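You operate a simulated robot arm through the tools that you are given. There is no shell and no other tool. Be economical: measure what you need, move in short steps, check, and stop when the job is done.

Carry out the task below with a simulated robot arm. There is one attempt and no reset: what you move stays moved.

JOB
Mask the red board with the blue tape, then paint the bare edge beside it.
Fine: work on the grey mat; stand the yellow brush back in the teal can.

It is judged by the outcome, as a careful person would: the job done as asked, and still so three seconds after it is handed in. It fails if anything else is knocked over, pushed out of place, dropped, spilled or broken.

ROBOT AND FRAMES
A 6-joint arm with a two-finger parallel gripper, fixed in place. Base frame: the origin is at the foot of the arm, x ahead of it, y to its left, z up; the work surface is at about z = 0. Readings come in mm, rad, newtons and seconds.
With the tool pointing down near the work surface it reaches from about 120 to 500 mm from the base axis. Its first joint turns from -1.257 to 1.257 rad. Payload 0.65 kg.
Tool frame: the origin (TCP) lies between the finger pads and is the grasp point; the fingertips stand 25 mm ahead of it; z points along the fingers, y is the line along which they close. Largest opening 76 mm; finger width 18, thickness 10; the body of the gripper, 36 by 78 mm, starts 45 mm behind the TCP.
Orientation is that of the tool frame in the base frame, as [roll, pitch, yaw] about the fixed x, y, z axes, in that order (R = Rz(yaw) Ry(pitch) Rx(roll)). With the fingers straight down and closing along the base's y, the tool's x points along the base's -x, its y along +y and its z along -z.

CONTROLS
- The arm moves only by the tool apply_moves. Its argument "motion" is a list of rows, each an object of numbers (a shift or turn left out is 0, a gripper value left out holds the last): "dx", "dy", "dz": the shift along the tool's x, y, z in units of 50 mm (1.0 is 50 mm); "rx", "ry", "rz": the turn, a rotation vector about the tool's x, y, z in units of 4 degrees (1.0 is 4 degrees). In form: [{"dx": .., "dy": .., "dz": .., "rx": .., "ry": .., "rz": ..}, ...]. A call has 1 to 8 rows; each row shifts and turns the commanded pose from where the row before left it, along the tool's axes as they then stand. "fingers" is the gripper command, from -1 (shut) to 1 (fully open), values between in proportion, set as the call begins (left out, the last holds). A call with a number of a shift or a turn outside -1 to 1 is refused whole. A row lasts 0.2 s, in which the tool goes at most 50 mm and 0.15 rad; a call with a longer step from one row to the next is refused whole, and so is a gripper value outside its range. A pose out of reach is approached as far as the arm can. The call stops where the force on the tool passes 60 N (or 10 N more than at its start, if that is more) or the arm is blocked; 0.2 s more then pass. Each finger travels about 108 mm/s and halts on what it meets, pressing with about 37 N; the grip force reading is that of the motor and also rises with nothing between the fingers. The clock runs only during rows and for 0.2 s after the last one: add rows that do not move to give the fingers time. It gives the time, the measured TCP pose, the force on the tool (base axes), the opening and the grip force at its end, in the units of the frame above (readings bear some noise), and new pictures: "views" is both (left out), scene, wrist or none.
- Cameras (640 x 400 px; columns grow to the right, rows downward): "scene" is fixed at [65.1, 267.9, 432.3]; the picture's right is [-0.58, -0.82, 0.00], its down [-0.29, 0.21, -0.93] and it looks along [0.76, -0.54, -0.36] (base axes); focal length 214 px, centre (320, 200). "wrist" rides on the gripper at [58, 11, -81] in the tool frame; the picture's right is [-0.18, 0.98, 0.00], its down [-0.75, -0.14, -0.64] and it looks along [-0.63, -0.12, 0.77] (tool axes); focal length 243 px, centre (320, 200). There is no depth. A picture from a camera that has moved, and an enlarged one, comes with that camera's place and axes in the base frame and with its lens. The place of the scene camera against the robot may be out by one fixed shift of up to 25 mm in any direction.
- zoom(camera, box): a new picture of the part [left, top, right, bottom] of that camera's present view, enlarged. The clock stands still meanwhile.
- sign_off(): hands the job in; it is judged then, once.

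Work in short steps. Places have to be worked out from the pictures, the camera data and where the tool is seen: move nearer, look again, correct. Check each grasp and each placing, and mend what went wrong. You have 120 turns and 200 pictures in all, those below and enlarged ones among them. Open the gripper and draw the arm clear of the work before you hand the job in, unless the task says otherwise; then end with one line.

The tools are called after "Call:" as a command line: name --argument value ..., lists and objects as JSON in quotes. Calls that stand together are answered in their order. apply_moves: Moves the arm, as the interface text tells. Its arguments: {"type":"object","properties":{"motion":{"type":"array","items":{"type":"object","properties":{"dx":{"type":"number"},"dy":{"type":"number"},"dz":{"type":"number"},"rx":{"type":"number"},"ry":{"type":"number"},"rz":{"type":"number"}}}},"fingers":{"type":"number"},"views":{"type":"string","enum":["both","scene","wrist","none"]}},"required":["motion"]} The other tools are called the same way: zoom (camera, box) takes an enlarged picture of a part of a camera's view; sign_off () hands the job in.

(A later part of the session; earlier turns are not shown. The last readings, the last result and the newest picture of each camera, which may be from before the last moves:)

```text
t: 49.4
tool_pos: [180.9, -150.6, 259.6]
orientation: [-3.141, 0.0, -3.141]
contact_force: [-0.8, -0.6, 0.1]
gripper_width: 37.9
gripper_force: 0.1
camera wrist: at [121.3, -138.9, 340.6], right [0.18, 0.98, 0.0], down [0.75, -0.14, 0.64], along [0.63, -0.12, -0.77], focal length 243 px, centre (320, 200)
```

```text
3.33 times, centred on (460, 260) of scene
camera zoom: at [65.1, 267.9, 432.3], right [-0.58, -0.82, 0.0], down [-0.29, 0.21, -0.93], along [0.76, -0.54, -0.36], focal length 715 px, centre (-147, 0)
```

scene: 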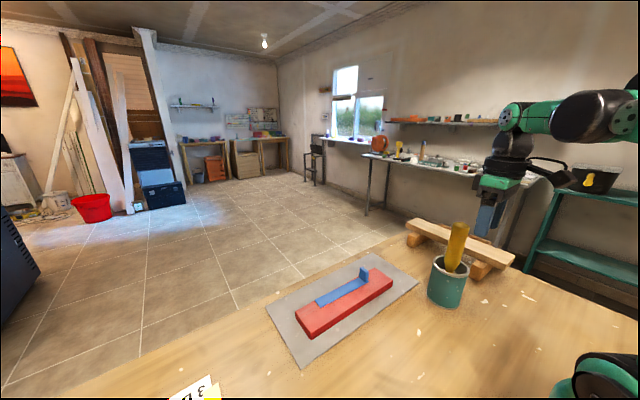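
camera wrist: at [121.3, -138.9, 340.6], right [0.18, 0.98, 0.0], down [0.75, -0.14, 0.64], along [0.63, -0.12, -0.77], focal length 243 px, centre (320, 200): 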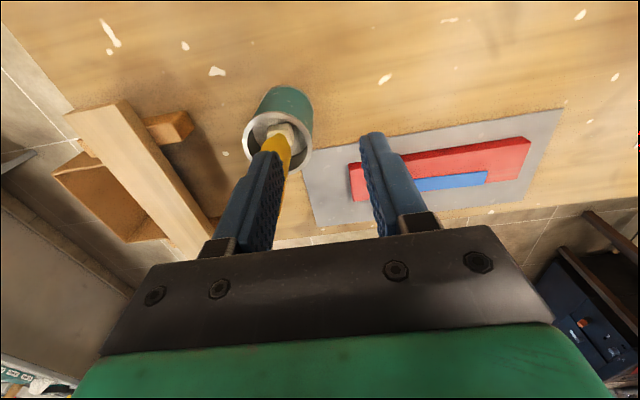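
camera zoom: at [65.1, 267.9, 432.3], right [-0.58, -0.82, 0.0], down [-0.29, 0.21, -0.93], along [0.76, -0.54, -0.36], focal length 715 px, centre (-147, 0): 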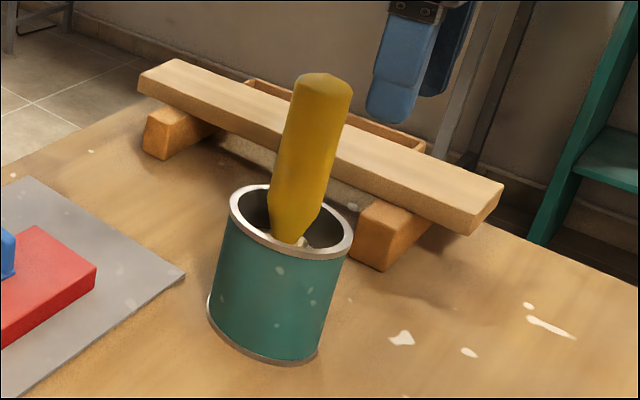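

The brush stands nearly upright in the can. Estimates: rim at (236, −214) and z≈88, handle about 38 mm thick with its top at z≈193. I'll open fully and line up in y for a clear view.

Call:
apply_moves --motion '[{"dy": -0.5, "dz": -0.2}, {"dy": -0.5}, {"dy": -0.28}, {}]' --fingers 1

```text
t: 50.4
tool_pos: [181.3, -214.6, 268.6]
orientation: [-3.141, 0.002, 3.14]
contact_force: [0.3, -0.9, 0.3]
gripper_width: 75.8
gripper_force: 0.1
camera wrist: at [121.9, -202.8, 348.9], right [0.18, 0.98, 0.0], down [0.75, -0.14, 0.64], along [0.63, -0.12, -0.77], focal length 243 px, centre (320, 200)
```

scene: 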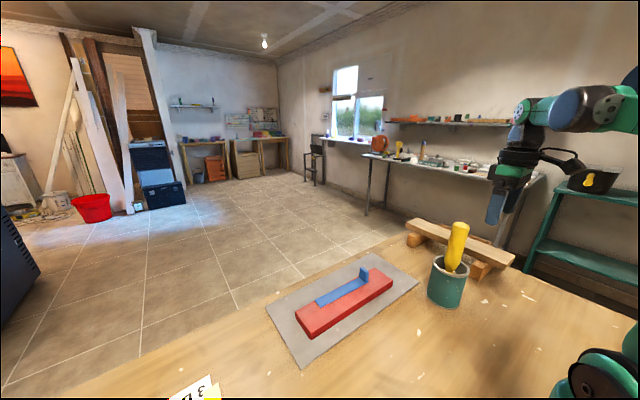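
wrist: 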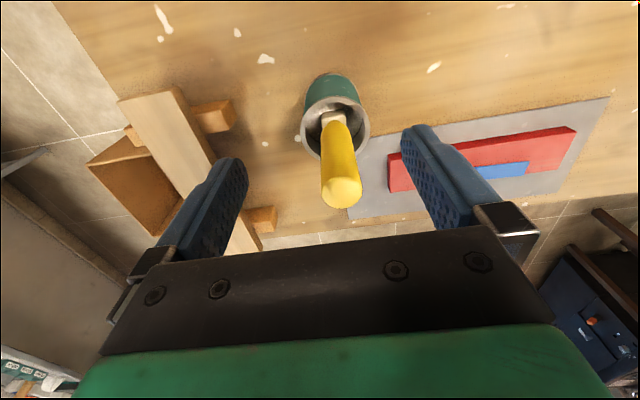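

Triangulating the two views puts the handle top at about (239, −210, 200). I'll move over it and descend partway to check.

Call:
apply_moves --motion '[{"dx": -0.5, "dy": 0.05}, {"dx": -0.63, "dy": 0.04}, {"dz": 0.4}, {"dz": 0.5}, {}]'

```text
t: 51.6
tool_pos: [236.7, -209.3, 222.3]
orientation: [3.141, -0.002, 3.141]
contact_force: [0.4, 0.2, -0.6]
gripper_width: 75.8
gripper_force: 0.0
camera wrist: at [178.0, -197.1, 302.8], right [0.18, 0.98, 0.0], down [0.75, -0.14, 0.64], along [0.63, -0.12, -0.77], focal length 243 px, centre (320, 200)
```

scene: 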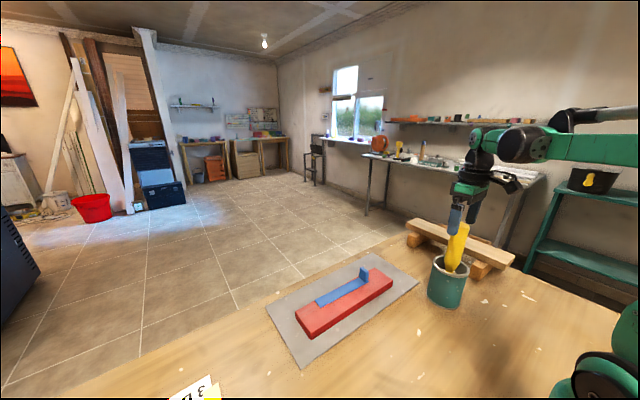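
wrist: 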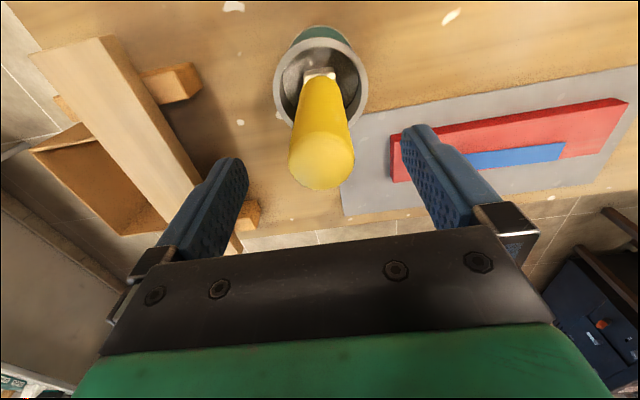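

The handle top is confirmed at (239, −208, 200), round, about 30 mm across, leaning slightly toward +x. I'll descend to grip height.

Call:
apply_moves --motion '[{"dx": 0.045, "dy": 0.03, "dz": 0.3}, {"dz": 0.4}, {"dz": 0.3}, {"dz": 0.12}, {}]'

```text
t: 52.9
tool_pos: [232.9, -208.5, 168.4]
orientation: [3.14, 0.0, -3.141]
contact_force: [-0.5, 0.2, 30.3]
gripper_width: 75.7
gripper_force: 0.1
stopped in row 5: the force on the tool passed its limit (the readings are from after the stop); the commanded pose is now the measured one
camera wrist: at [175.6, -196.5, 248.9], right [0.18, 0.98, 0.0], down [0.75, -0.14, 0.64], along [0.63, -0.12, -0.77], focal length 243 px, centre (320, 200)
```

scene: 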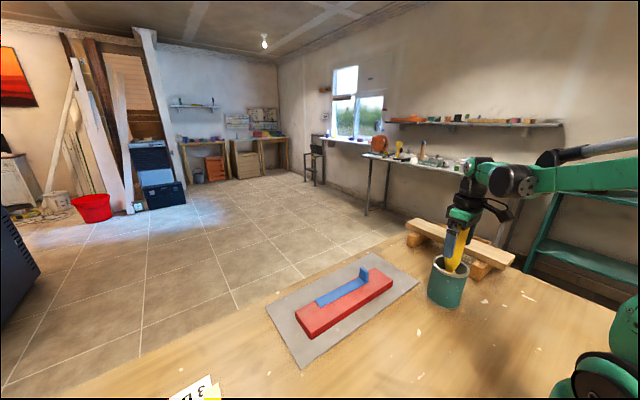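
wrist: 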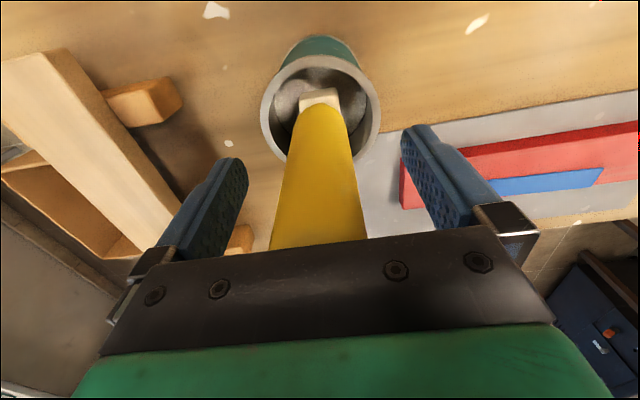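

The palm touched the handle top (about z 212). I'll back up 8 mm, then close gently.

Call:
apply_moves --motion '[{"dz": -0.16}, {}]' --views "none"

Call:
apply_moves --motion '[{}, {}, {}, {}]' --fingers -1

```text
t: 53.5
tool_pos: [234.0, -208.4, 175.9]
orientation: [-3.141, 0.001, 3.141]
contact_force: [0.2, 0.6, 0.0]
gripper_width: 75.9
gripper_force: 0.0
```

```text
t: 54.5
tool_pos: [234.7, -208.2, 175.2]
orientation: [3.142, 0.0, 3.141]
contact_force: [0.1, -0.2, -0.1]
gripper_width: 29.3
gripper_force: 36.6
camera wrist: at [175.1, -196.3, 256.4], right [0.18, 0.98, 0.0], down [0.75, -0.14, 0.64], along [0.63, -0.12, -0.77], focal length 243 px, centre (320, 200)
```

scene: 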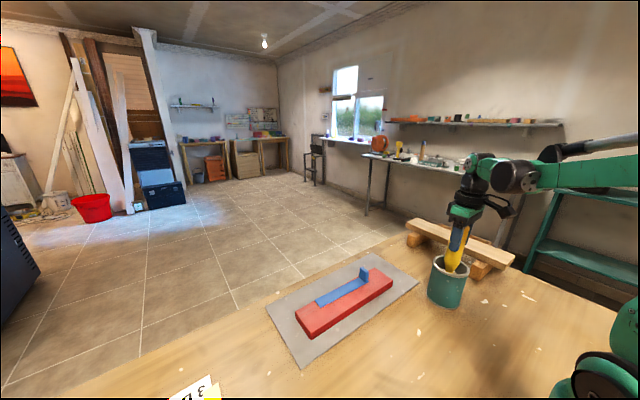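
wrist: 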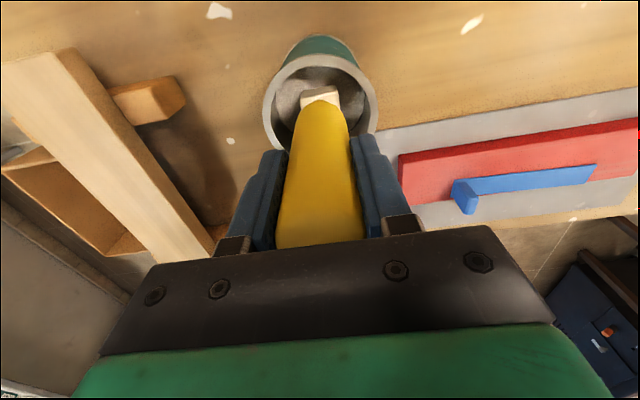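

The brush is gripped at 29 mm; I note this pose (234.7, −208.2, 175.2) for the return. I'll lift straight up.

Call:
apply_moves --motion '[{"dz": -0.1}, {"dz": -0.2}, {"dz": -0.3}, {"dz": -0.4}, {"dz": -0.4}, {"dz": -0.4}, {"dz": -0.4}, {}]'

```text
t: 56.3
tool_pos: [235.0, -208.4, 285.6]
orientation: [-3.141, -0.001, -3.141]
contact_force: [0.6, -0.3, -0.8]
gripper_width: 29.5
gripper_force: 36.5
camera wrist: at [175.9, -196.8, 366.0], right [0.18, 0.98, 0.0], down [0.75, -0.14, 0.64], along [0.63, -0.12, -0.77], focal length 243 px, centre (320, 200)
```

scene: 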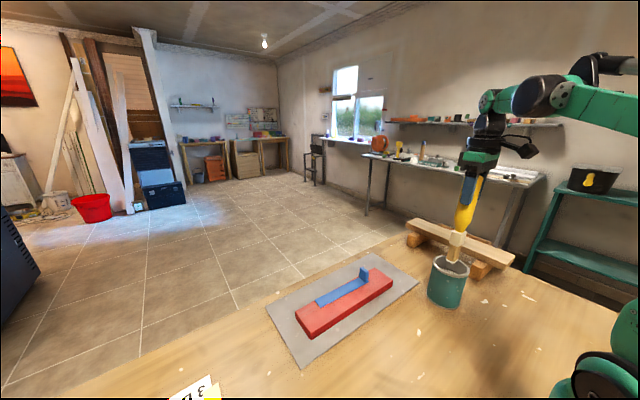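
wrist: 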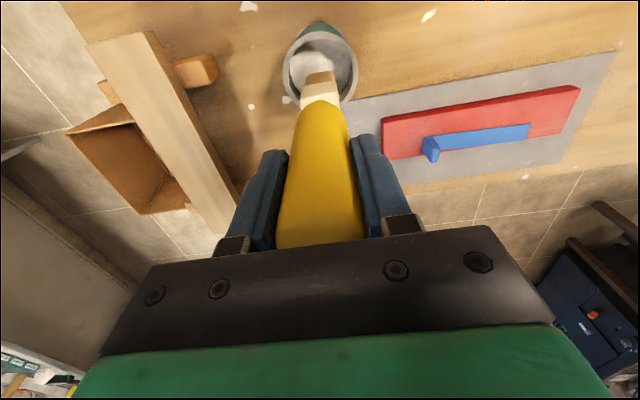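

Call:
zoom --camera "scene" --box '[400, 150, 520, 310]'

Call:
zoom --camera "wrist" --box '[250, 0, 410, 150]'

```text
2.50 times, centred on (460, 230) of scene
camera zoom: at [65.1, 267.9, 432.3], right [-0.58, -0.82, 0.0], down [-0.29, 0.21, -0.93], along [0.76, -0.54, -0.36], focal length 536 px, centre (-30, 125)
```

zoom: 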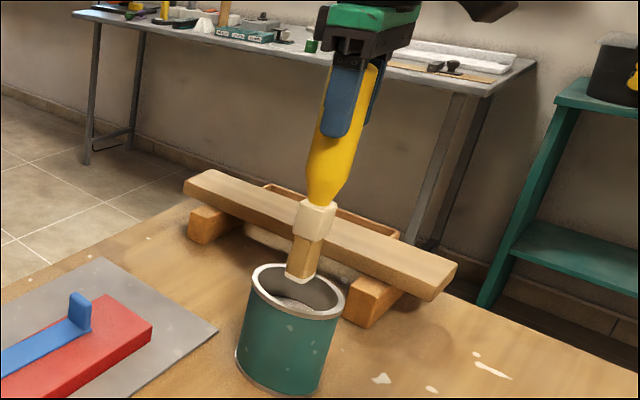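

```text
2.67 times, centred on (330, 75) of wrist
camera zoom: at [175.9, -196.8, 366.0], right [0.18, 0.98, 0.0], down [0.75, -0.14, 0.64], along [0.63, -0.12, -0.77], focal length 647 px, centre (293, 533)
```

zoom: 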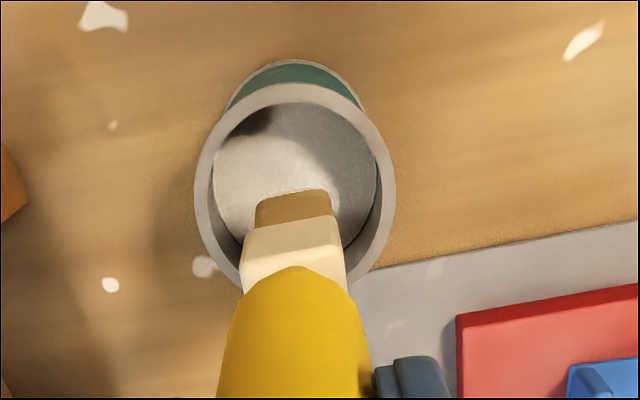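

The brush is out: its tip is about 172–180 mm below the TCP and close to vertical. The bare strip runs x≈333–360. I'll carry the brush above the −y end of the strip.

Call:
apply_moves --motion '[{"dz": -0.2}, {"dx": -0.2, "dy": 0.2}, {"dx": -0.4, "dy": 0.4}, {"dx": -0.5, "dy": 0.45}, {"dx": -0.5, "dy": 0.45}, {"dx": -0.45, "dy": 0.4}, {"dx": -0.26, "dy": 0.17}, {}]'

Call:
zoom --camera "wrist" --box '[240, 0, 480, 150]'

```text
t: 58.1
tool_pos: [351.7, -103.3, 296.5]
orientation: [-3.139, -0.001, 3.141]
contact_force: [-0.8, 0.0, -1.1]
gripper_width: 29.5
gripper_force: 37.0
camera wrist: at [291.9, -92.1, 376.3], right [0.18, 0.98, 0.0], down [0.75, -0.14, 0.64], along [0.63, -0.12, -0.77], focal length 243 px, centre (320, 200)
```

scene: 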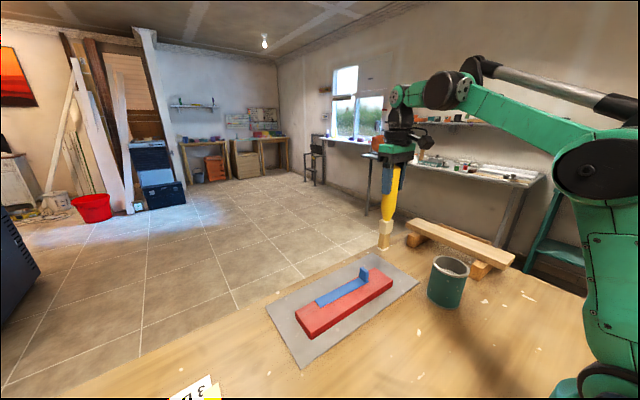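
wrist: 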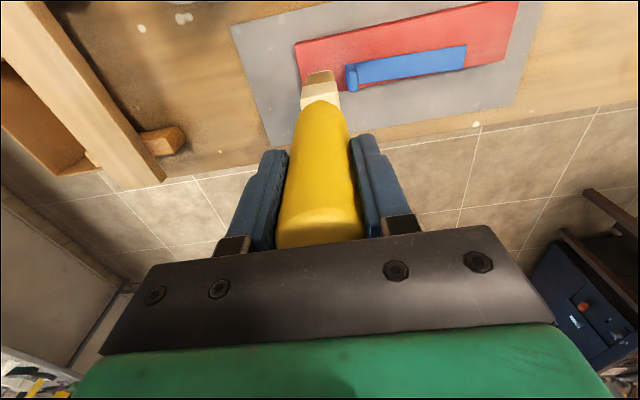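

```text
2.67 times, centred on (360, 75) of wrist
camera zoom: at [291.9, -92.1, 376.3], right [0.18, 0.98, 0.0], down [0.75, -0.14, 0.64], along [0.63, -0.12, -0.77], focal length 647 px, centre (213, 533)
```

zoom: 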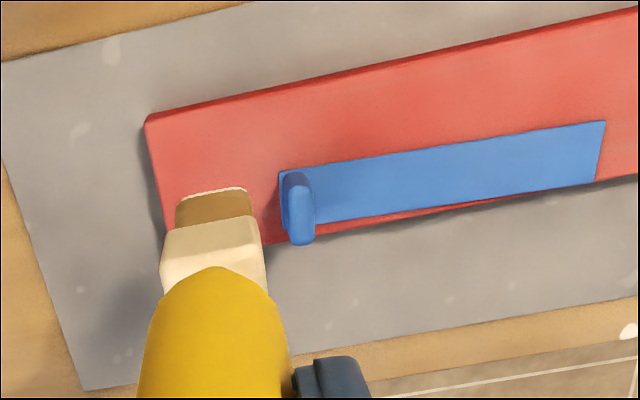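

The strip is 31–38 mm wide (near board edge x≈331, tape edge x≈363–369), and the tip is at x≈347, so centred on it. I'll lower toward the board.

Call:
apply_moves --motion '[{"dz": 0.5}, {"dz": 0.5}, {"dz": 0.4}, {"dz": 0.2}, {"dz": 0.1}, {}]'

Call:
zoom --camera "scene" --box '[270, 190, 430, 340]'

```text
t: 59.5
tool_pos: [351.4, -104.4, 209.8]
orientation: [-3.141, 0.0, -3.141]
contact_force: [-0.1, 0.2, -0.8]
gripper_width: 29.0
gripper_force: 37.3
camera wrist: at [292.2, -92.5, 291.3], right [0.18, 0.98, 0.0], down [0.75, -0.14, 0.64], along [0.63, -0.12, -0.77], focal length 243 px, centre (320, 200)
```

scene: 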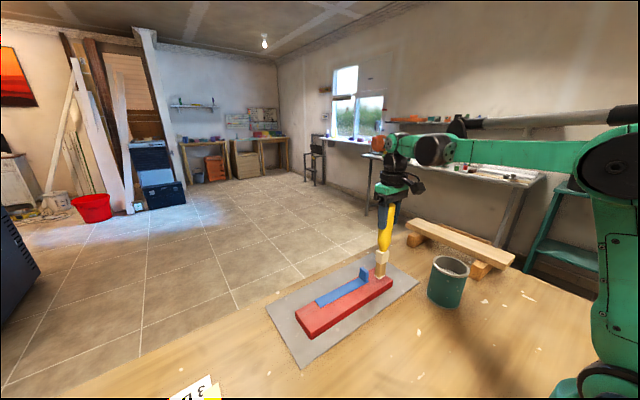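
wrist: 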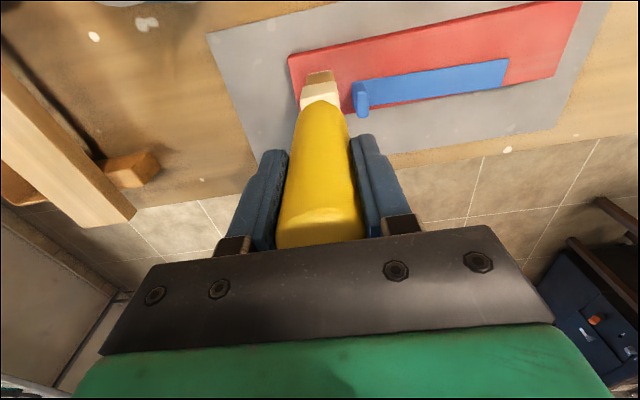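

```text
2.67 times, centred on (350, 265) of scene
camera zoom: at [65.1, 267.9, 432.3], right [-0.58, -0.82, 0.0], down [-0.29, 0.21, -0.93], along [0.76, -0.54, -0.36], focal length 572 px, centre (240, 27)
```

zoom: 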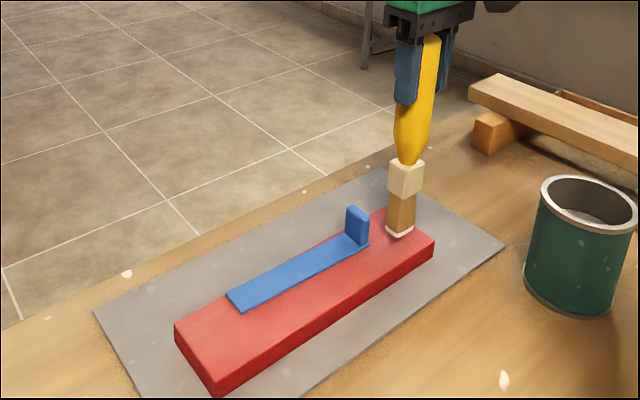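

The tip hovers just above the strip, clear of the tape. I'll step down to light contact.

Call:
apply_moves --motion '[{"dz": 0.1}, {}]' --views "none"

Call:
apply_moves --motion '[{"dz": 0.05}, {}]' --views "none"

Call:
apply_moves --motion '[{"dz": 0.03}, {}]' --views "none"

```text
t: 60.1
tool_pos: [352.2, -103.5, 204.9]
orientation: [-3.141, 0.0, 3.14]
contact_force: [-0.3, 0.5, -0.9]
gripper_width: 29.0
gripper_force: 37.1
```

```text
t: 60.7
tool_pos: [351.0, -103.6, 202.7]
orientation: [-3.141, -0.001, -3.141]
contact_force: [-0.2, -0.2, -1.2]
gripper_width: 29.2
gripper_force: 37.0
```

```text
t: 61.3
tool_pos: [351.8, -103.5, 202.1]
orientation: [-3.141, 0.001, -3.141]
contact_force: [0.6, -0.6, 0.0]
gripper_width: 29.1
gripper_force: 36.9
```

Call:
apply_moves --motion '[{"dz": 0.02}, {}]' --views "none"

Call:
apply_moves --motion '[{"dz": 0.02}, {}]'

```text
t: 61.9
tool_pos: [351.4, -104.2, 199.8]
orientation: [3.141, 0.0, -3.141]
contact_force: [-0.1, -1.1, -0.6]
gripper_width: 29.3
gripper_force: 37.2
```

```text
t: 62.5
tool_pos: [351.5, -104.0, 199.6]
orientation: [3.14, 0.0, 3.141]
contact_force: [-0.1, -0.5, -2.0]
gripper_width: 29.2
gripper_force: 37.3
camera wrist: at [291.5, -92.5, 280.1], right [0.18, 0.98, 0.0], down [0.75, -0.14, 0.64], along [0.63, -0.12, -0.77], focal length 243 px, centre (320, 200)
```

scene: 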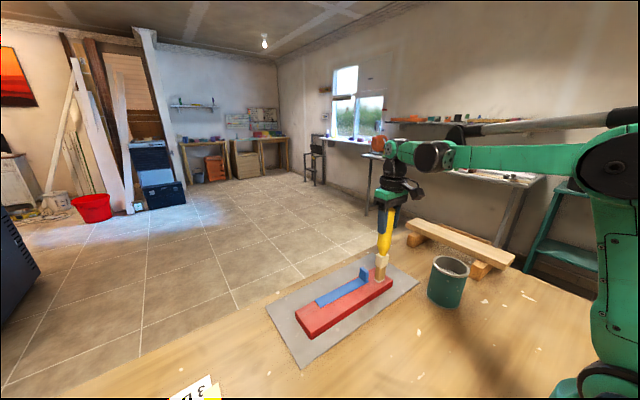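
wrist: 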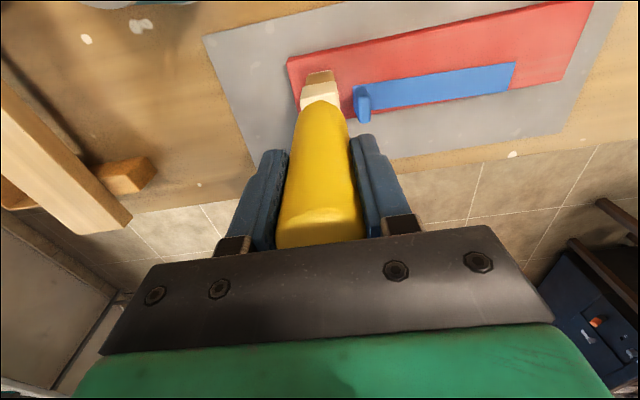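

Still free. I'll take a few more 1 mm steps, reading the force each time.

Call:
apply_moves --motion '[{"dz": 0.02}, {}]' --views "none"

Call:
apply_moves --motion '[{"dz": 0.02}, {}]' --views "none"

Call:
zoom --camera "scene" --box '[350, 230, 420, 300]'

```text
t: 63.1
tool_pos: [349.4, -103.4, 198.9]
orientation: [3.142, 0.0, -3.141]
contact_force: [0.3, -0.4, -1.4]
gripper_width: 29.1
gripper_force: 37.4
```

```text
t: 63.7
tool_pos: [350.5, -104.3, 197.1]
orientation: [3.141, 0.0, -3.142]
contact_force: [0.2, -1.0, -1.6]
gripper_width: 29.1
gripper_force: 37.0
```

```text
5.71 times, centred on (385, 265) of scene
camera zoom: at [65.1, 267.9, 432.3], right [-0.58, -0.82, 0.0], down [-0.29, 0.21, -0.93], along [0.76, -0.54, -0.36], focal length 1226 px, centre (-51, -171)
```

zoom: 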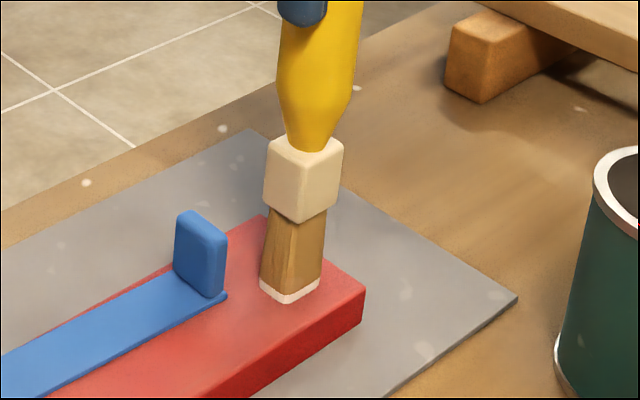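

Call:
apply_moves --motion '[{"dz": 0.02}, {}]' --views "none"

Call:
apply_moves --motion '[{"dz": 0.02}, {}]' --views "none"

Call:
apply_moves --motion '[{"dz": 0.02}, {}]' --views "none"

Call:
zoom --camera "scene" --box '[350, 230, 420, 300]'

```text
t: 64.3
tool_pos: [349.7, -103.4, 196.4]
orientation: [-3.141, -0.001, 3.141]
contact_force: [-0.4, -1.5, 26.8]
gripper_width: 29.4
gripper_force: 37.2
```

```text
t: 64.9
tool_pos: [350.0, -104.3, 196.7]
orientation: [3.14, -0.001, 3.14]
contact_force: [-0.9, -1.2, 27.3]
gripper_width: 29.0
gripper_force: 37.5
```

```text
t: 65.5
tool_pos: [350.1, -104.3, 193.8]
orientation: [-3.142, 0.001, -3.141]
contact_force: [1.1, -0.2, 27.0]
gripper_width: 29.2
gripper_force: 37.3
```

```text
5.71 times, centred on (385, 265) of scene
camera zoom: at [65.0, 267.9, 432.3], right [-0.58, -0.82, 0.0], down [-0.29, 0.21, -0.93], along [0.76, -0.54, -0.36], focal length 1226 px, centre (-51, -171)
```

zoom: 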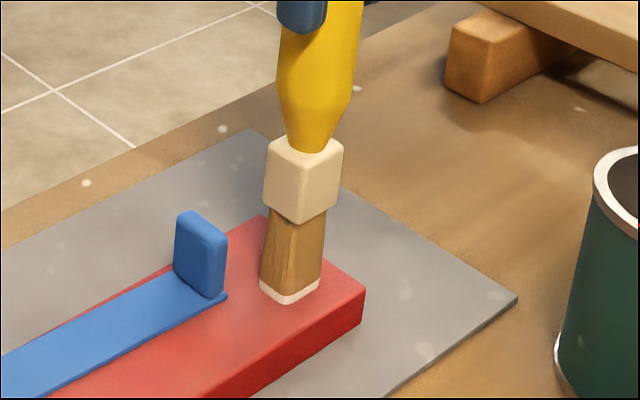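

Contact made; pressing 27 N made the brush slide slightly in the grip, so I'll ease up for a light stroke.

Call:
apply_moves --motion '[{"dz": -0.01}, {}]' --views "none"

```text
t: 66.1
tool_pos: [350.7, -104.2, 195.2]
orientation: [-3.141, -0.001, 3.141]
contact_force: [-0.1, -0.1, -1.7]
gripper_width: 29.2
gripper_force: 37.2
```

Call:
apply_moves --motion '[{"dz": 0.006}, {}]' --views "none"

```text
t: 66.7
tool_pos: [350.4, -104.8, 194.8]
orientation: [-3.142, 0.001, -3.141]
contact_force: [-0.5, -0.6, 14.8]
gripper_width: 29.0
gripper_force: 37.2
```

Call:
apply_moves --motion '[{"dz": -0.004}, {}]' --views "none"

```text
t: 67.3
tool_pos: [350.2, -104.6, 194.5]
orientation: [3.14, 0.001, -3.142]
contact_force: [-2.4, -2.2, 10.3]
gripper_width: 29.0
gripper_force: 36.5
```

Call:
apply_moves --motion '[{"dz": -0.002}, {"dy": 0.1}, {"dy": 0.1}, {}]'

Call:
zoom --camera "scene" --box '[270, 230, 430, 350]'

```text
t: 68.3
tool_pos: [348.5, -93.1, 194.6]
orientation: [-3.141, 0.0, 3.138]
contact_force: [-0.2, -0.5, -0.9]
gripper_width: 29.2
gripper_force: 36.9
camera wrist: at [290.8, -82.6, 275.6], right [0.18, 0.98, 0.0], down [0.75, -0.14, 0.64], along [0.63, -0.12, -0.77], focal length 243 px, centre (320, 200)
```

scene: 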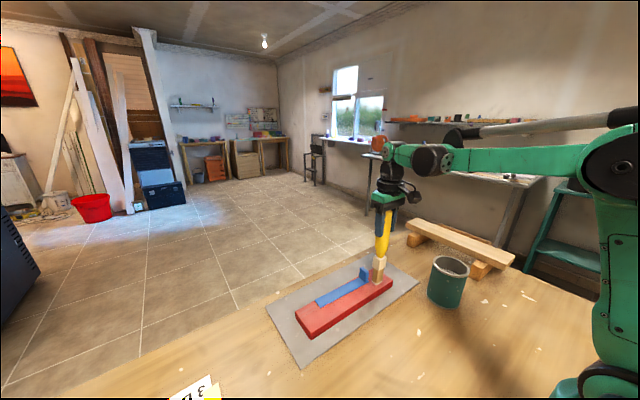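
wrist: 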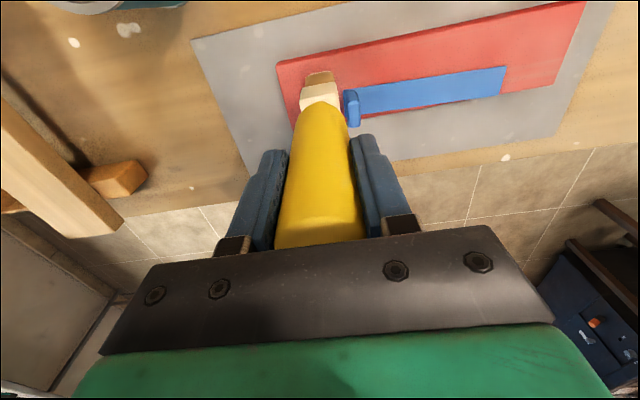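

```text
3.33 times, centred on (350, 290) of scene
camera zoom: at [65.1, 267.9, 432.3], right [-0.58, -0.82, 0.0], down [-0.29, 0.21, -0.93], along [0.76, -0.54, -0.36], focal length 715 px, centre (220, -100)
```

zoom: 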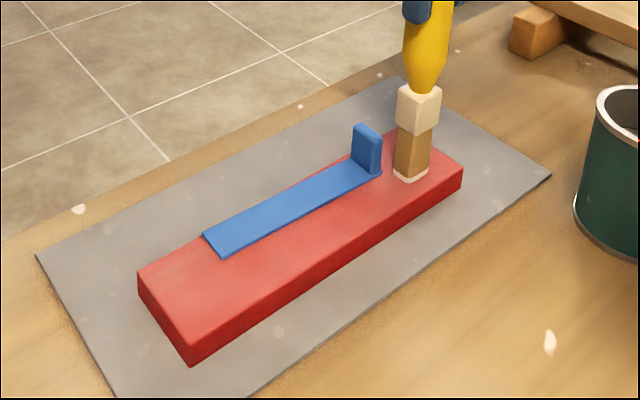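

The board and tape have not moved, but contact was lost and the brush runs only about 4 mm from the tape. I'll shift 4 mm toward the near edge and regain light contact as I stroke.

Call:
apply_moves --motion '[{"dz": -0.03}, {"dx": 0.06, "dy": -0.2}, {"dz": 0.03}, {"dz": 0.004}, {}]' --views "none"

Call:
apply_moves --motion '[{"dz": 0.004}, {}]' --views "none"

```text
t: 69.5
tool_pos: [346.9, -104.3, 195.4]
orientation: [-3.141, 0.001, -3.14]
contact_force: [0.2, -0.1, -0.7]
gripper_width: 29.1
gripper_force: 36.9
```

```text
t: 70.1
tool_pos: [347.1, -104.5, 194.5]
orientation: [-3.141, 0.0, -3.141]
contact_force: [0.2, -1.6, 2.7]
gripper_width: 29.1
gripper_force: 36.8
```

Light contact (about 4 N). I'll stroke along +y, pushing down a hair more.

Call:
apply_moves --motion '[{"dz": 0.003, "dy": 0.1}, {"dy": 0.15}, {"dy": 0.15}, {"dy": 0.15}, {"dy": 0.15}]' --views "wrist"

Call:
zoom --camera "scene" --box '[270, 230, 430, 350]'

```text
t: 71.3
tool_pos: [346.4, -70.5, 193.6]
orientation: [-3.138, 0.001, 3.138]
contact_force: [-0.4, -10.1, 27.2]
gripper_width: 29.4
gripper_force: 37.1
camera wrist: at [288.0, -58.0, 275.0], right [0.19, 0.98, 0.0], down [0.75, -0.14, 0.64], along [0.63, -0.12, -0.77], focal length 243 px, centre (320, 200)
```

wrist: 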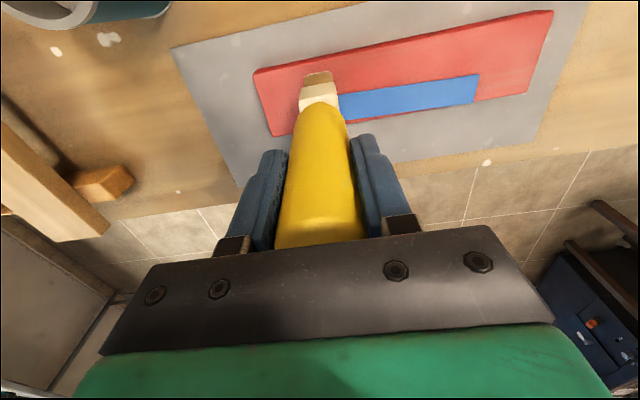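

```text
3.33 times, centred on (350, 290) of scene
camera zoom: at [65.0, 267.9, 432.3], right [-0.58, -0.82, 0.0], down [-0.29, 0.21, -0.93], along [0.76, -0.54, -0.36], focal length 715 px, centre (220, -100)
```

zoom: 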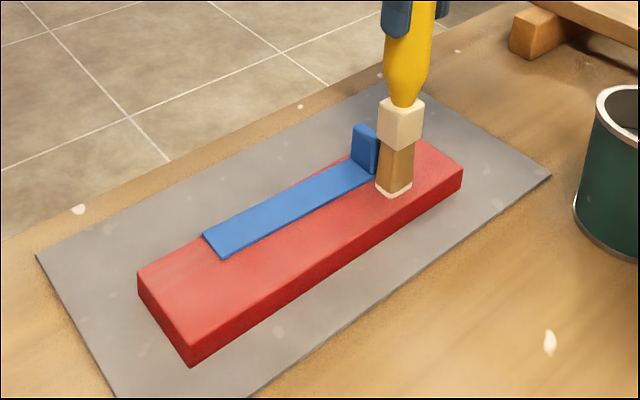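

The board and tape hold still and the tip stays clear of the tape. The pressing force has grown to 27 N, so I'll ease up slightly and keep stroking.

Call:
apply_moves --motion '[{"dz": -0.006, "dy": 0.1}, {"dy": 0.15}, {"dy": 0.15}, {"dy": 0.15}, {"dy": 0.15}]' --views "none"

Call:
zoom --camera "scene" --box '[270, 230, 430, 350]'

```text
t: 72.5
tool_pos: [346.5, -33.1, 193.8]
orientation: [-3.141, 0.0, 3.14]
contact_force: [0.7, 0.1, -0.9]
gripper_width: 29.1
gripper_force: 36.9
```

```text
3.33 times, centred on (350, 290) of scene
camera zoom: at [65.1, 267.9, 432.3], right [-0.58, -0.82, 0.0], down [-0.29, 0.21, -0.93], along [0.76, -0.54, -0.36], focal length 715 px, centre (220, -100)
```

zoom: 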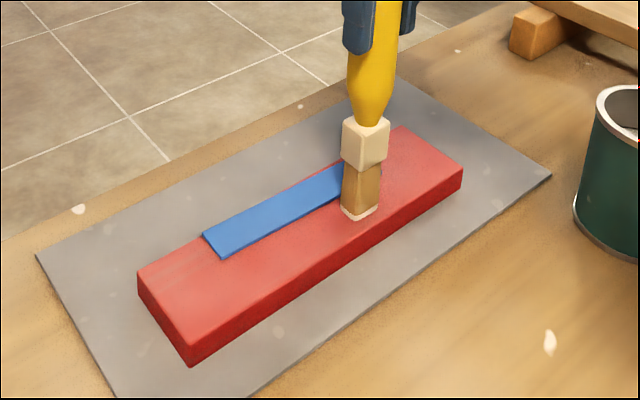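

Contact was lost after easing. The board doesn't shift under load, so I'll press back down a little and continue with steady pressure.

Call:
apply_moves --motion '[{"dz": 0.008}, {"dy": 0.1}, {"dy": 0.15}, {"dy": 0.15}, {"dy": 0.15}]' --views "none"

Call:
apply_moves --motion '[{"dy": 0.15}, {"dy": 0.15}, {"dy": 0.15}, {"dy": 0.15}]' --views "none"

Call:
zoom --camera "scene" --box '[270, 230, 430, 350]'

```text
t: 73.7
tool_pos: [347.5, -7.2, 195.3]
orientation: [3.141, -0.001, -3.14]
contact_force: [0.2, 0.2, -1.1]
gripper_width: 29.1
gripper_force: 37.0
```

```text
t: 74.7
tool_pos: [347.3, 23.1, 193.0]
orientation: [-3.141, 0.001, 3.142]
contact_force: [-0.9, -1.1, 1.6]
gripper_width: 29.1
gripper_force: 36.8
```

```text
3.33 times, centred on (350, 290) of scene
camera zoom: at [65.1, 267.9, 432.3], right [-0.58, -0.82, 0.0], down [-0.29, 0.21, -0.93], along [0.76, -0.54, -0.36], focal length 715 px, centre (220, -100)
```

zoom: 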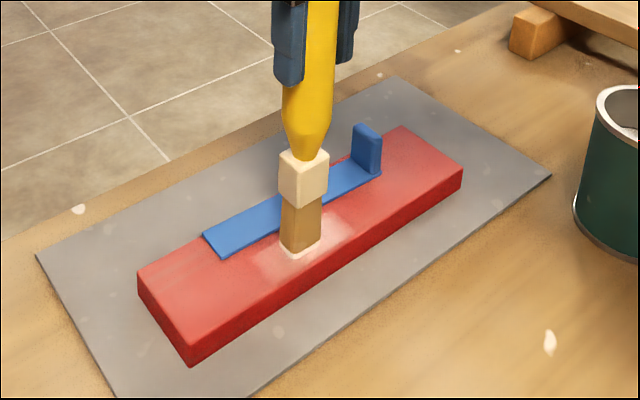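

Call:
zoom --camera "scene" --box '[315, 265, 385, 325]'

Call:
zoom --camera "wrist" --box '[160, 20, 480, 180]'

```text
6.67 times, centred on (350, 295) of scene
camera zoom: at [65.1, 267.9, 432.3], right [-0.58, -0.82, 0.0], down [-0.29, 0.21, -0.93], along [0.76, -0.54, -0.36], focal length 1430 px, centre (120, -433)
```

zoom: 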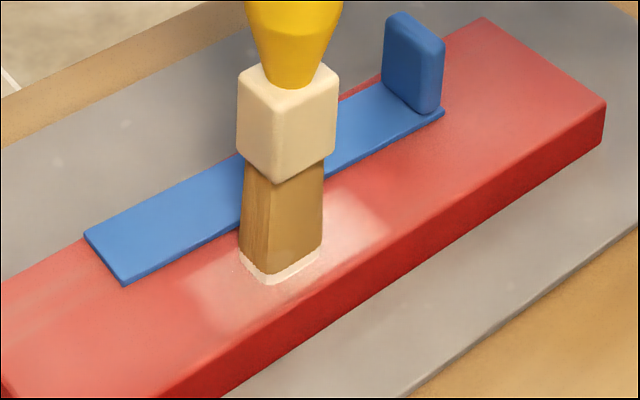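

```text
2.00 times, centred on (320, 100) of wrist
camera zoom: at [287.9, 34.9, 275.2], right [0.18, 0.98, 0.0], down [0.75, -0.14, 0.64], along [0.63, -0.12, -0.77], focal length 485 px, centre (320, 400)
```

zoom: 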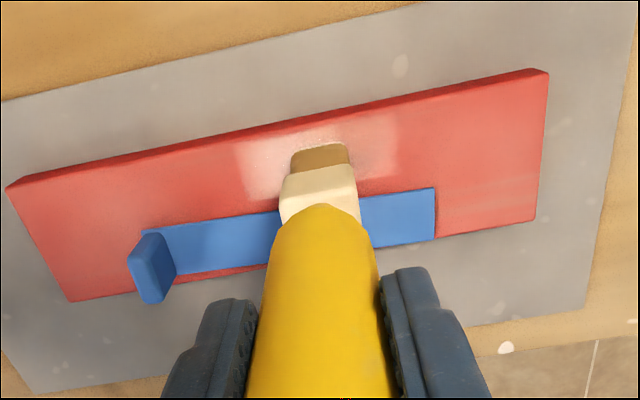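

White paint is now going down on the strip, with the tape still clean. I'll carry the stroke on toward the +y end with the same light pressure.

Call:
apply_moves --motion '[{"dy": 0.15, "dz": 0.002}, {"dy": 0.15}, {"dy": 0.15}, {"dy": 0.15}]' --views "none"

Call:
apply_moves --motion '[{"dy": 0.15, "dz": 0.002}, {"dy": 0.15}, {"dy": 0.15}, {"dy": 0.15}]' --views "none"

Call:
zoom --camera "scene" --box '[270, 230, 430, 350]'

Call:
zoom --camera "wrist" --box '[160, 20, 480, 180]'

```text
t: 75.7
tool_pos: [349.3, 52.6, 194.4]
orientation: [-3.141, 0.001, -3.14]
contact_force: [1.2, -1.8, 3.1]
gripper_width: 29.1
gripper_force: 37.0
```

```text
t: 76.7
tool_pos: [347.1, 83.0, 194.2]
orientation: [3.141, 0.001, 3.141]
contact_force: [-0.4, -0.3, 0.2]
gripper_width: 28.8
gripper_force: 36.9
```

```text
3.33 times, centred on (350, 290) of scene
camera zoom: at [65.1, 267.9, 432.3], right [-0.58, -0.82, 0.0], down [-0.29, 0.21, -0.93], along [0.76, -0.54, -0.36], focal length 715 px, centre (220, -100)
```

zoom: 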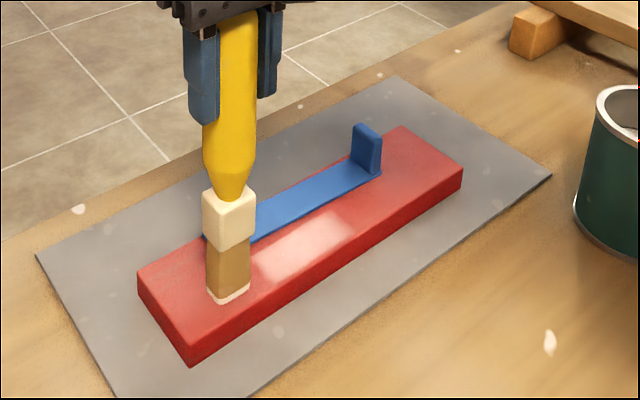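

```text
2.00 times, centred on (320, 100) of wrist
camera zoom: at [288.6, 95.5, 275.2], right [0.18, 0.98, 0.0], down [0.75, -0.14, 0.64], along [0.63, -0.12, -0.77], focal length 485 px, centre (320, 400)
```

zoom: 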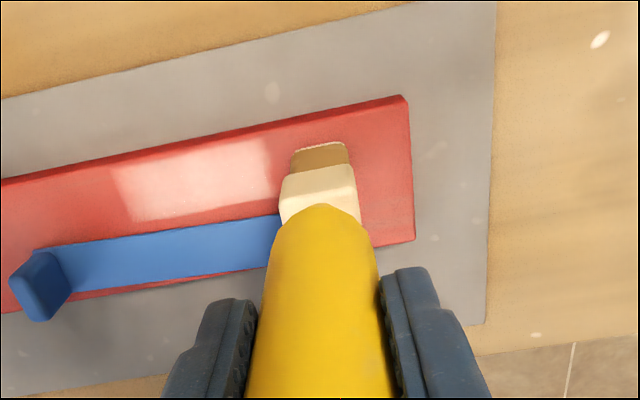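

The painted patch (y≈−17 to 59, from the near edge to the tape) gets denser with stroking. I'll stroke back over it with light contact.

Call:
apply_moves --motion '[{"dy": -0.15, "dz": 0.002}, {"dy": -0.15}, {"dy": -0.15}, {"dy": -0.15}, {"dy": -0.15}]' --views "none"

Call:
apply_moves --motion '[{"dy": -0.15}, {"dy": -0.15}, {"dy": -0.15}, {"dy": -0.15}, {"dy": -0.15}]' --views "none"

Call:
apply_moves --motion '[{"dy": -0.15}, {"dy": -0.15}, {"dy": -0.15}, {"dy": -0.15}, {"dy": -0.15}]' --views "none"

Call:
zoom --camera "scene" --box '[270, 230, 430, 350]'

```text
t: 77.9
tool_pos: [346.7, 45.2, 194.8]
orientation: [-3.141, 0.001, -3.141]
contact_force: [0.7, 0.6, -1.4]
gripper_width: 28.9
gripper_force: 36.7
```

```text
t: 79.1
tool_pos: [346.7, 8.6, 195.5]
orientation: [-3.142, -0.001, -3.141]
contact_force: [0.0, -0.1, -1.0]
gripper_width: 29.0
gripper_force: 36.8
```

```text
t: 80.3
tool_pos: [347.3, -30.6, 195.4]
orientation: [-3.141, -0.001, -3.141]
contact_force: [0.7, 0.5, -0.4]
gripper_width: 29.1
gripper_force: 37.3
```

```text
3.33 times, centred on (350, 290) of scene
camera zoom: at [65.1, 267.9, 432.3], right [-0.58, -0.82, 0.0], down [-0.29, 0.21, -0.93], along [0.76, -0.54, -0.36], focal length 715 px, centre (220, -100)
```

zoom: 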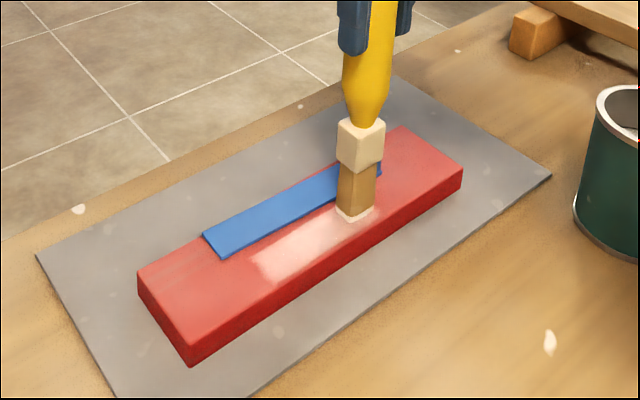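

Return stroke was mostly without contact. I'll press slightly and stroke forward over the patch again.

Call:
apply_moves --motion '[{"dz": 0.008}, {}]' --views "none"

Call:
apply_moves --motion '[{"dz": 0.003, "dy": 0.12}, {"dy": 0.15}, {"dy": 0.15}, {"dy": 0.15}, {"dy": 0.15}]' --views "none"

Call:
apply_moves --motion '[{"dy": 0.15}, {"dy": 0.15}, {"dy": 0.15}, {"dy": 0.15}, {"dy": 0.15}]' --views "none"

Call:
zoom --camera "scene" --box '[270, 230, 430, 350]'

```text
t: 80.9
tool_pos: [347.1, -30.3, 194.5]
orientation: [-3.141, 0.0, -3.14]
contact_force: [0.0, 0.1, 0.5]
gripper_width: 29.0
gripper_force: 36.8
```

```text
t: 82.1
tool_pos: [347.4, 4.7, 193.8]
orientation: [-3.14, 0.001, 3.14]
contact_force: [-0.1, -8.3, 28.0]
gripper_width: 29.1
gripper_force: 36.6
```

```text
t: 83.3
tool_pos: [348.4, 43.7, 193.2]
orientation: [-3.141, 0.0, 3.141]
contact_force: [-1.0, -9.4, 23.7]
gripper_width: 29.1
gripper_force: 36.7
```

```text
3.33 times, centred on (350, 290) of scene
camera zoom: at [65.0, 267.9, 432.3], right [-0.58, -0.82, 0.0], down [-0.29, 0.21, -0.93], along [0.76, -0.54, -0.36], focal length 715 px, centre (220, -100)
```

zoom: 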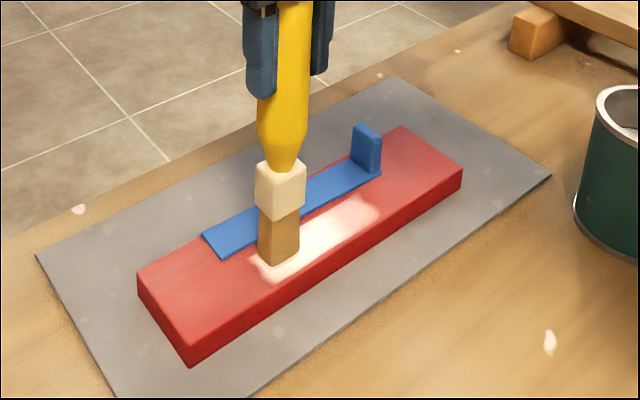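

Dense paint is now being laid with firm contact and the board hasn't moved. I'll continue the stroke to the +y end.

Call:
apply_moves --motion '[{"dy": 0.15}, {"dy": 0.15}, {"dy": 0.15}, {"dy": 0.15}]' --views "none"

Call:
apply_moves --motion '[{"dy": 0.15}, {"dy": 0.15}, {"dy": 0.15}, {"dy": 0.15}]' --views "none"

Call:
zoom --camera "scene" --box '[270, 230, 430, 350]'

Call:
zoom --camera "wrist" --box '[160, 20, 480, 180]'

```text
t: 84.3
tool_pos: [347.8, 74.5, 194.4]
orientation: [-3.139, 0.001, 3.14]
contact_force: [-0.6, -7.6, 22.3]
gripper_width: 29.4
gripper_force: 37.3
```

```text
t: 85.3
tool_pos: [346.8, 105.1, 195.2]
orientation: [-3.141, 0.0, 3.14]
contact_force: [-0.7, 1.3, -0.5]
gripper_width: 29.3
gripper_force: 36.7
```

```text
3.33 times, centred on (350, 290) of scene
camera zoom: at [65.1, 267.9, 432.3], right [-0.58, -0.82, 0.0], down [-0.29, 0.21, -0.93], along [0.76, -0.54, -0.36], focal length 715 px, centre (220, -100)
```

zoom: 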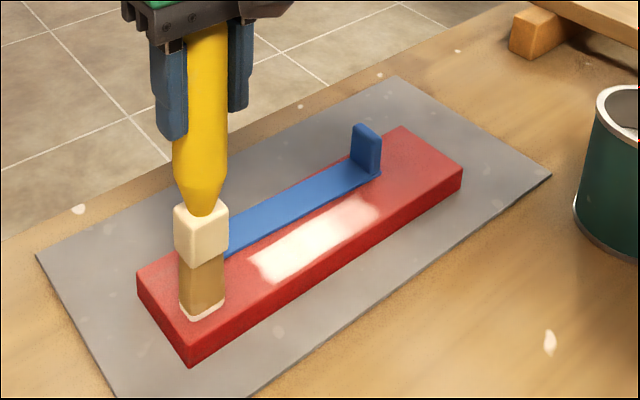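

```text
2.00 times, centred on (320, 100) of wrist
camera zoom: at [288.1, 116.4, 274.9], right [0.18, 0.98, 0.0], down [0.75, -0.14, 0.64], along [0.63, -0.12, -0.77], focal length 485 px, centre (320, 400)
```

zoom: 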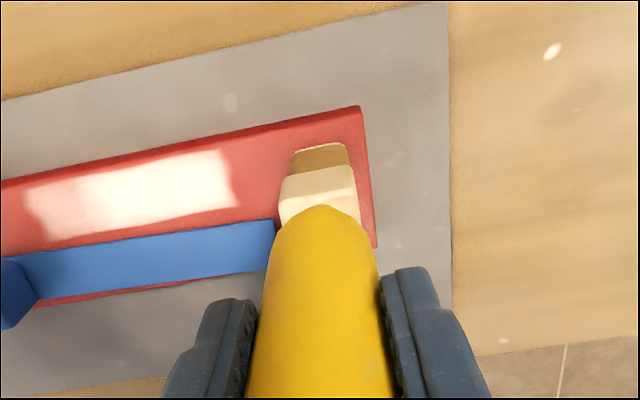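

Paint covers y≈−35 to 59. I'll press again here and stroke back toward −y to extend the coverage at this end.

Call:
apply_moves --motion '[{"dz": 0.01}, {}]' --views "none"

Call:
apply_moves --motion '[{"dz": 0.003, "dy": -0.1}, {"dy": -0.12}, {"dy": -0.12}, {"dy": -0.12}]' --views "none"

Call:
apply_moves --motion '[{"dy": -0.12}, {"dy": -0.12}, {"dy": -0.12}, {"dy": -0.12}]' --views "none"

Call:
zoom --camera "scene" --box '[270, 230, 430, 350]'

```text
t: 85.9
tool_pos: [347.7, 104.6, 195.0]
orientation: [3.141, 0.001, -3.141]
contact_force: [0.3, 0.2, -2.0]
gripper_width: 29.0
gripper_force: 37.4
```

```text
t: 86.9
tool_pos: [346.9, 81.1, 193.3]
orientation: [3.139, 0.002, -3.141]
contact_force: [0.1, 5.8, 17.8]
gripper_width: 29.3
gripper_force: 37.4
```

```text
t: 87.9
tool_pos: [346.0, 57.4, 195.4]
orientation: [3.139, 0.0, 3.14]
contact_force: [-0.1, 6.6, 18.0]
gripper_width: 29.0
gripper_force: 36.9
```

```text
3.33 times, centred on (350, 290) of scene
camera zoom: at [65.0, 267.9, 432.3], right [-0.58, -0.82, 0.0], down [-0.29, 0.21, -0.93], along [0.76, -0.54, -0.36], focal length 715 px, centre (220, -100)
```

zoom: 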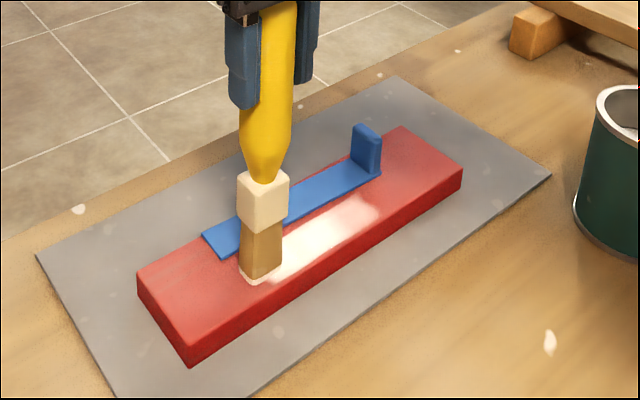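

Call:
apply_moves --motion '[{"dy": -0.15}, {"dy": -0.15}, {"dy": -0.15}, {"dy": -0.15}, {"dy": -0.15}, {"dy": -0.15}]' --views "none"

Call:
apply_moves --motion '[{"dy": -0.15}, {"dy": -0.15}, {"dy": -0.15}, {"dy": -0.15}, {"dy": -0.15}, {"dy": -0.15}]' --views "none"

Call:
zoom --camera "scene" --box '[270, 230, 430, 350]'

```text
t: 89.3
tool_pos: [346.7, 12.8, 192.7]
orientation: [3.14, -0.001, -3.141]
contact_force: [0.6, 9.2, 27.8]
gripper_width: 29.3
gripper_force: 37.4
```

```text
t: 90.7
tool_pos: [346.5, -32.9, 192.5]
orientation: [-3.142, -0.001, 3.139]
contact_force: [0.2, 4.2, 8.5]
gripper_width: 29.3
gripper_force: 37.2
```

```text
3.33 times, centred on (350, 290) of scene
camera zoom: at [65.1, 267.9, 432.3], right [-0.58, -0.82, 0.0], down [-0.29, 0.21, -0.93], along [0.76, -0.54, -0.36], focal length 715 px, centre (220, -100)
```

zoom: 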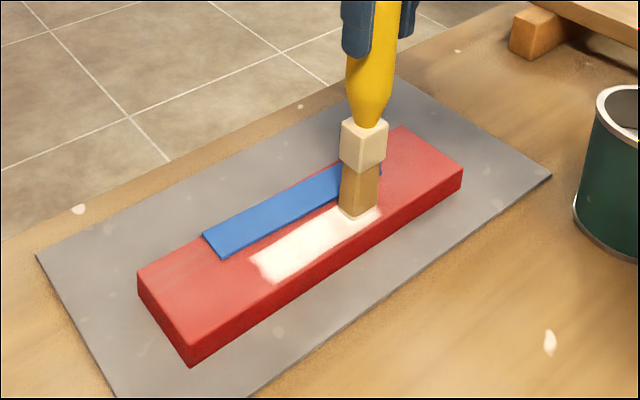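

Call:
apply_moves --motion '[{"dz": 0.002, "dy": -0.15}, {"dy": -0.15}, {"dy": -0.15}, {"dy": -0.15}, {"dy": -0.15}]' --views "none"

Call:
apply_moves --motion '[{"dy": -0.15}, {"dy": -0.15}, {"dy": -0.15}, {"dy": -0.15}, {"dy": -0.1}]' --views "wrist"

Call:
zoom --camera "scene" --box '[270, 230, 430, 350]'

```text
t: 91.9
tool_pos: [346.9, -71.7, 192.9]
orientation: [-3.139, 0.001, 3.14]
contact_force: [0.3, -0.3, -0.7]
gripper_width: 29.2
gripper_force: 36.5
```

```text
t: 93.1
tool_pos: [347.9, -106.2, 192.9]
orientation: [-3.141, 0.0, -3.142]
contact_force: [-0.9, 0.1, -1.8]
gripper_width: 29.0
gripper_force: 36.5
camera wrist: at [288.1, -93.9, 273.9], right [0.18, 0.98, 0.0], down [0.75, -0.14, 0.64], along [0.63, -0.12, -0.77], focal length 243 px, centre (320, 200)
```

wrist: 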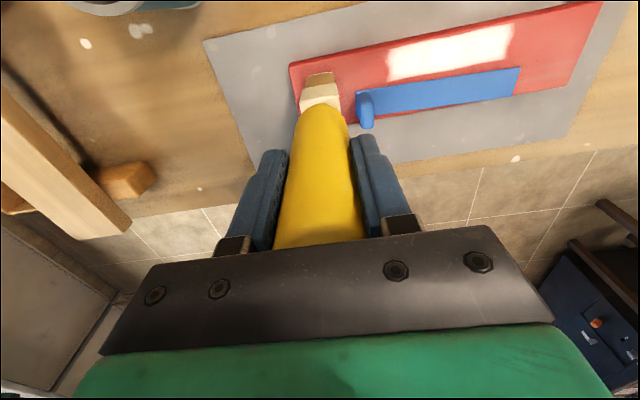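

```text
3.33 times, centred on (350, 290) of scene
camera zoom: at [65.1, 267.9, 432.3], right [-0.58, -0.82, 0.0], down [-0.29, 0.21, -0.93], along [0.76, -0.54, -0.36], focal length 715 px, centre (220, -100)
```

zoom: 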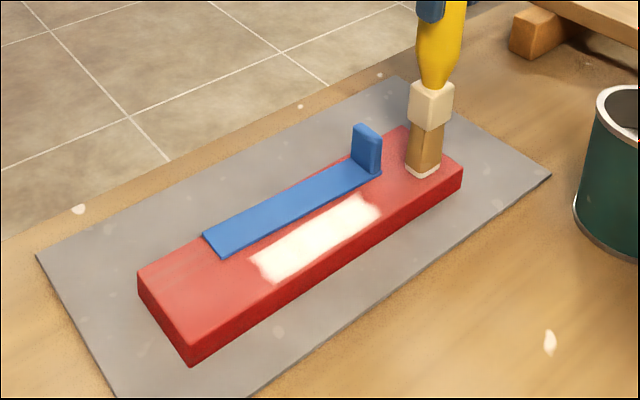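

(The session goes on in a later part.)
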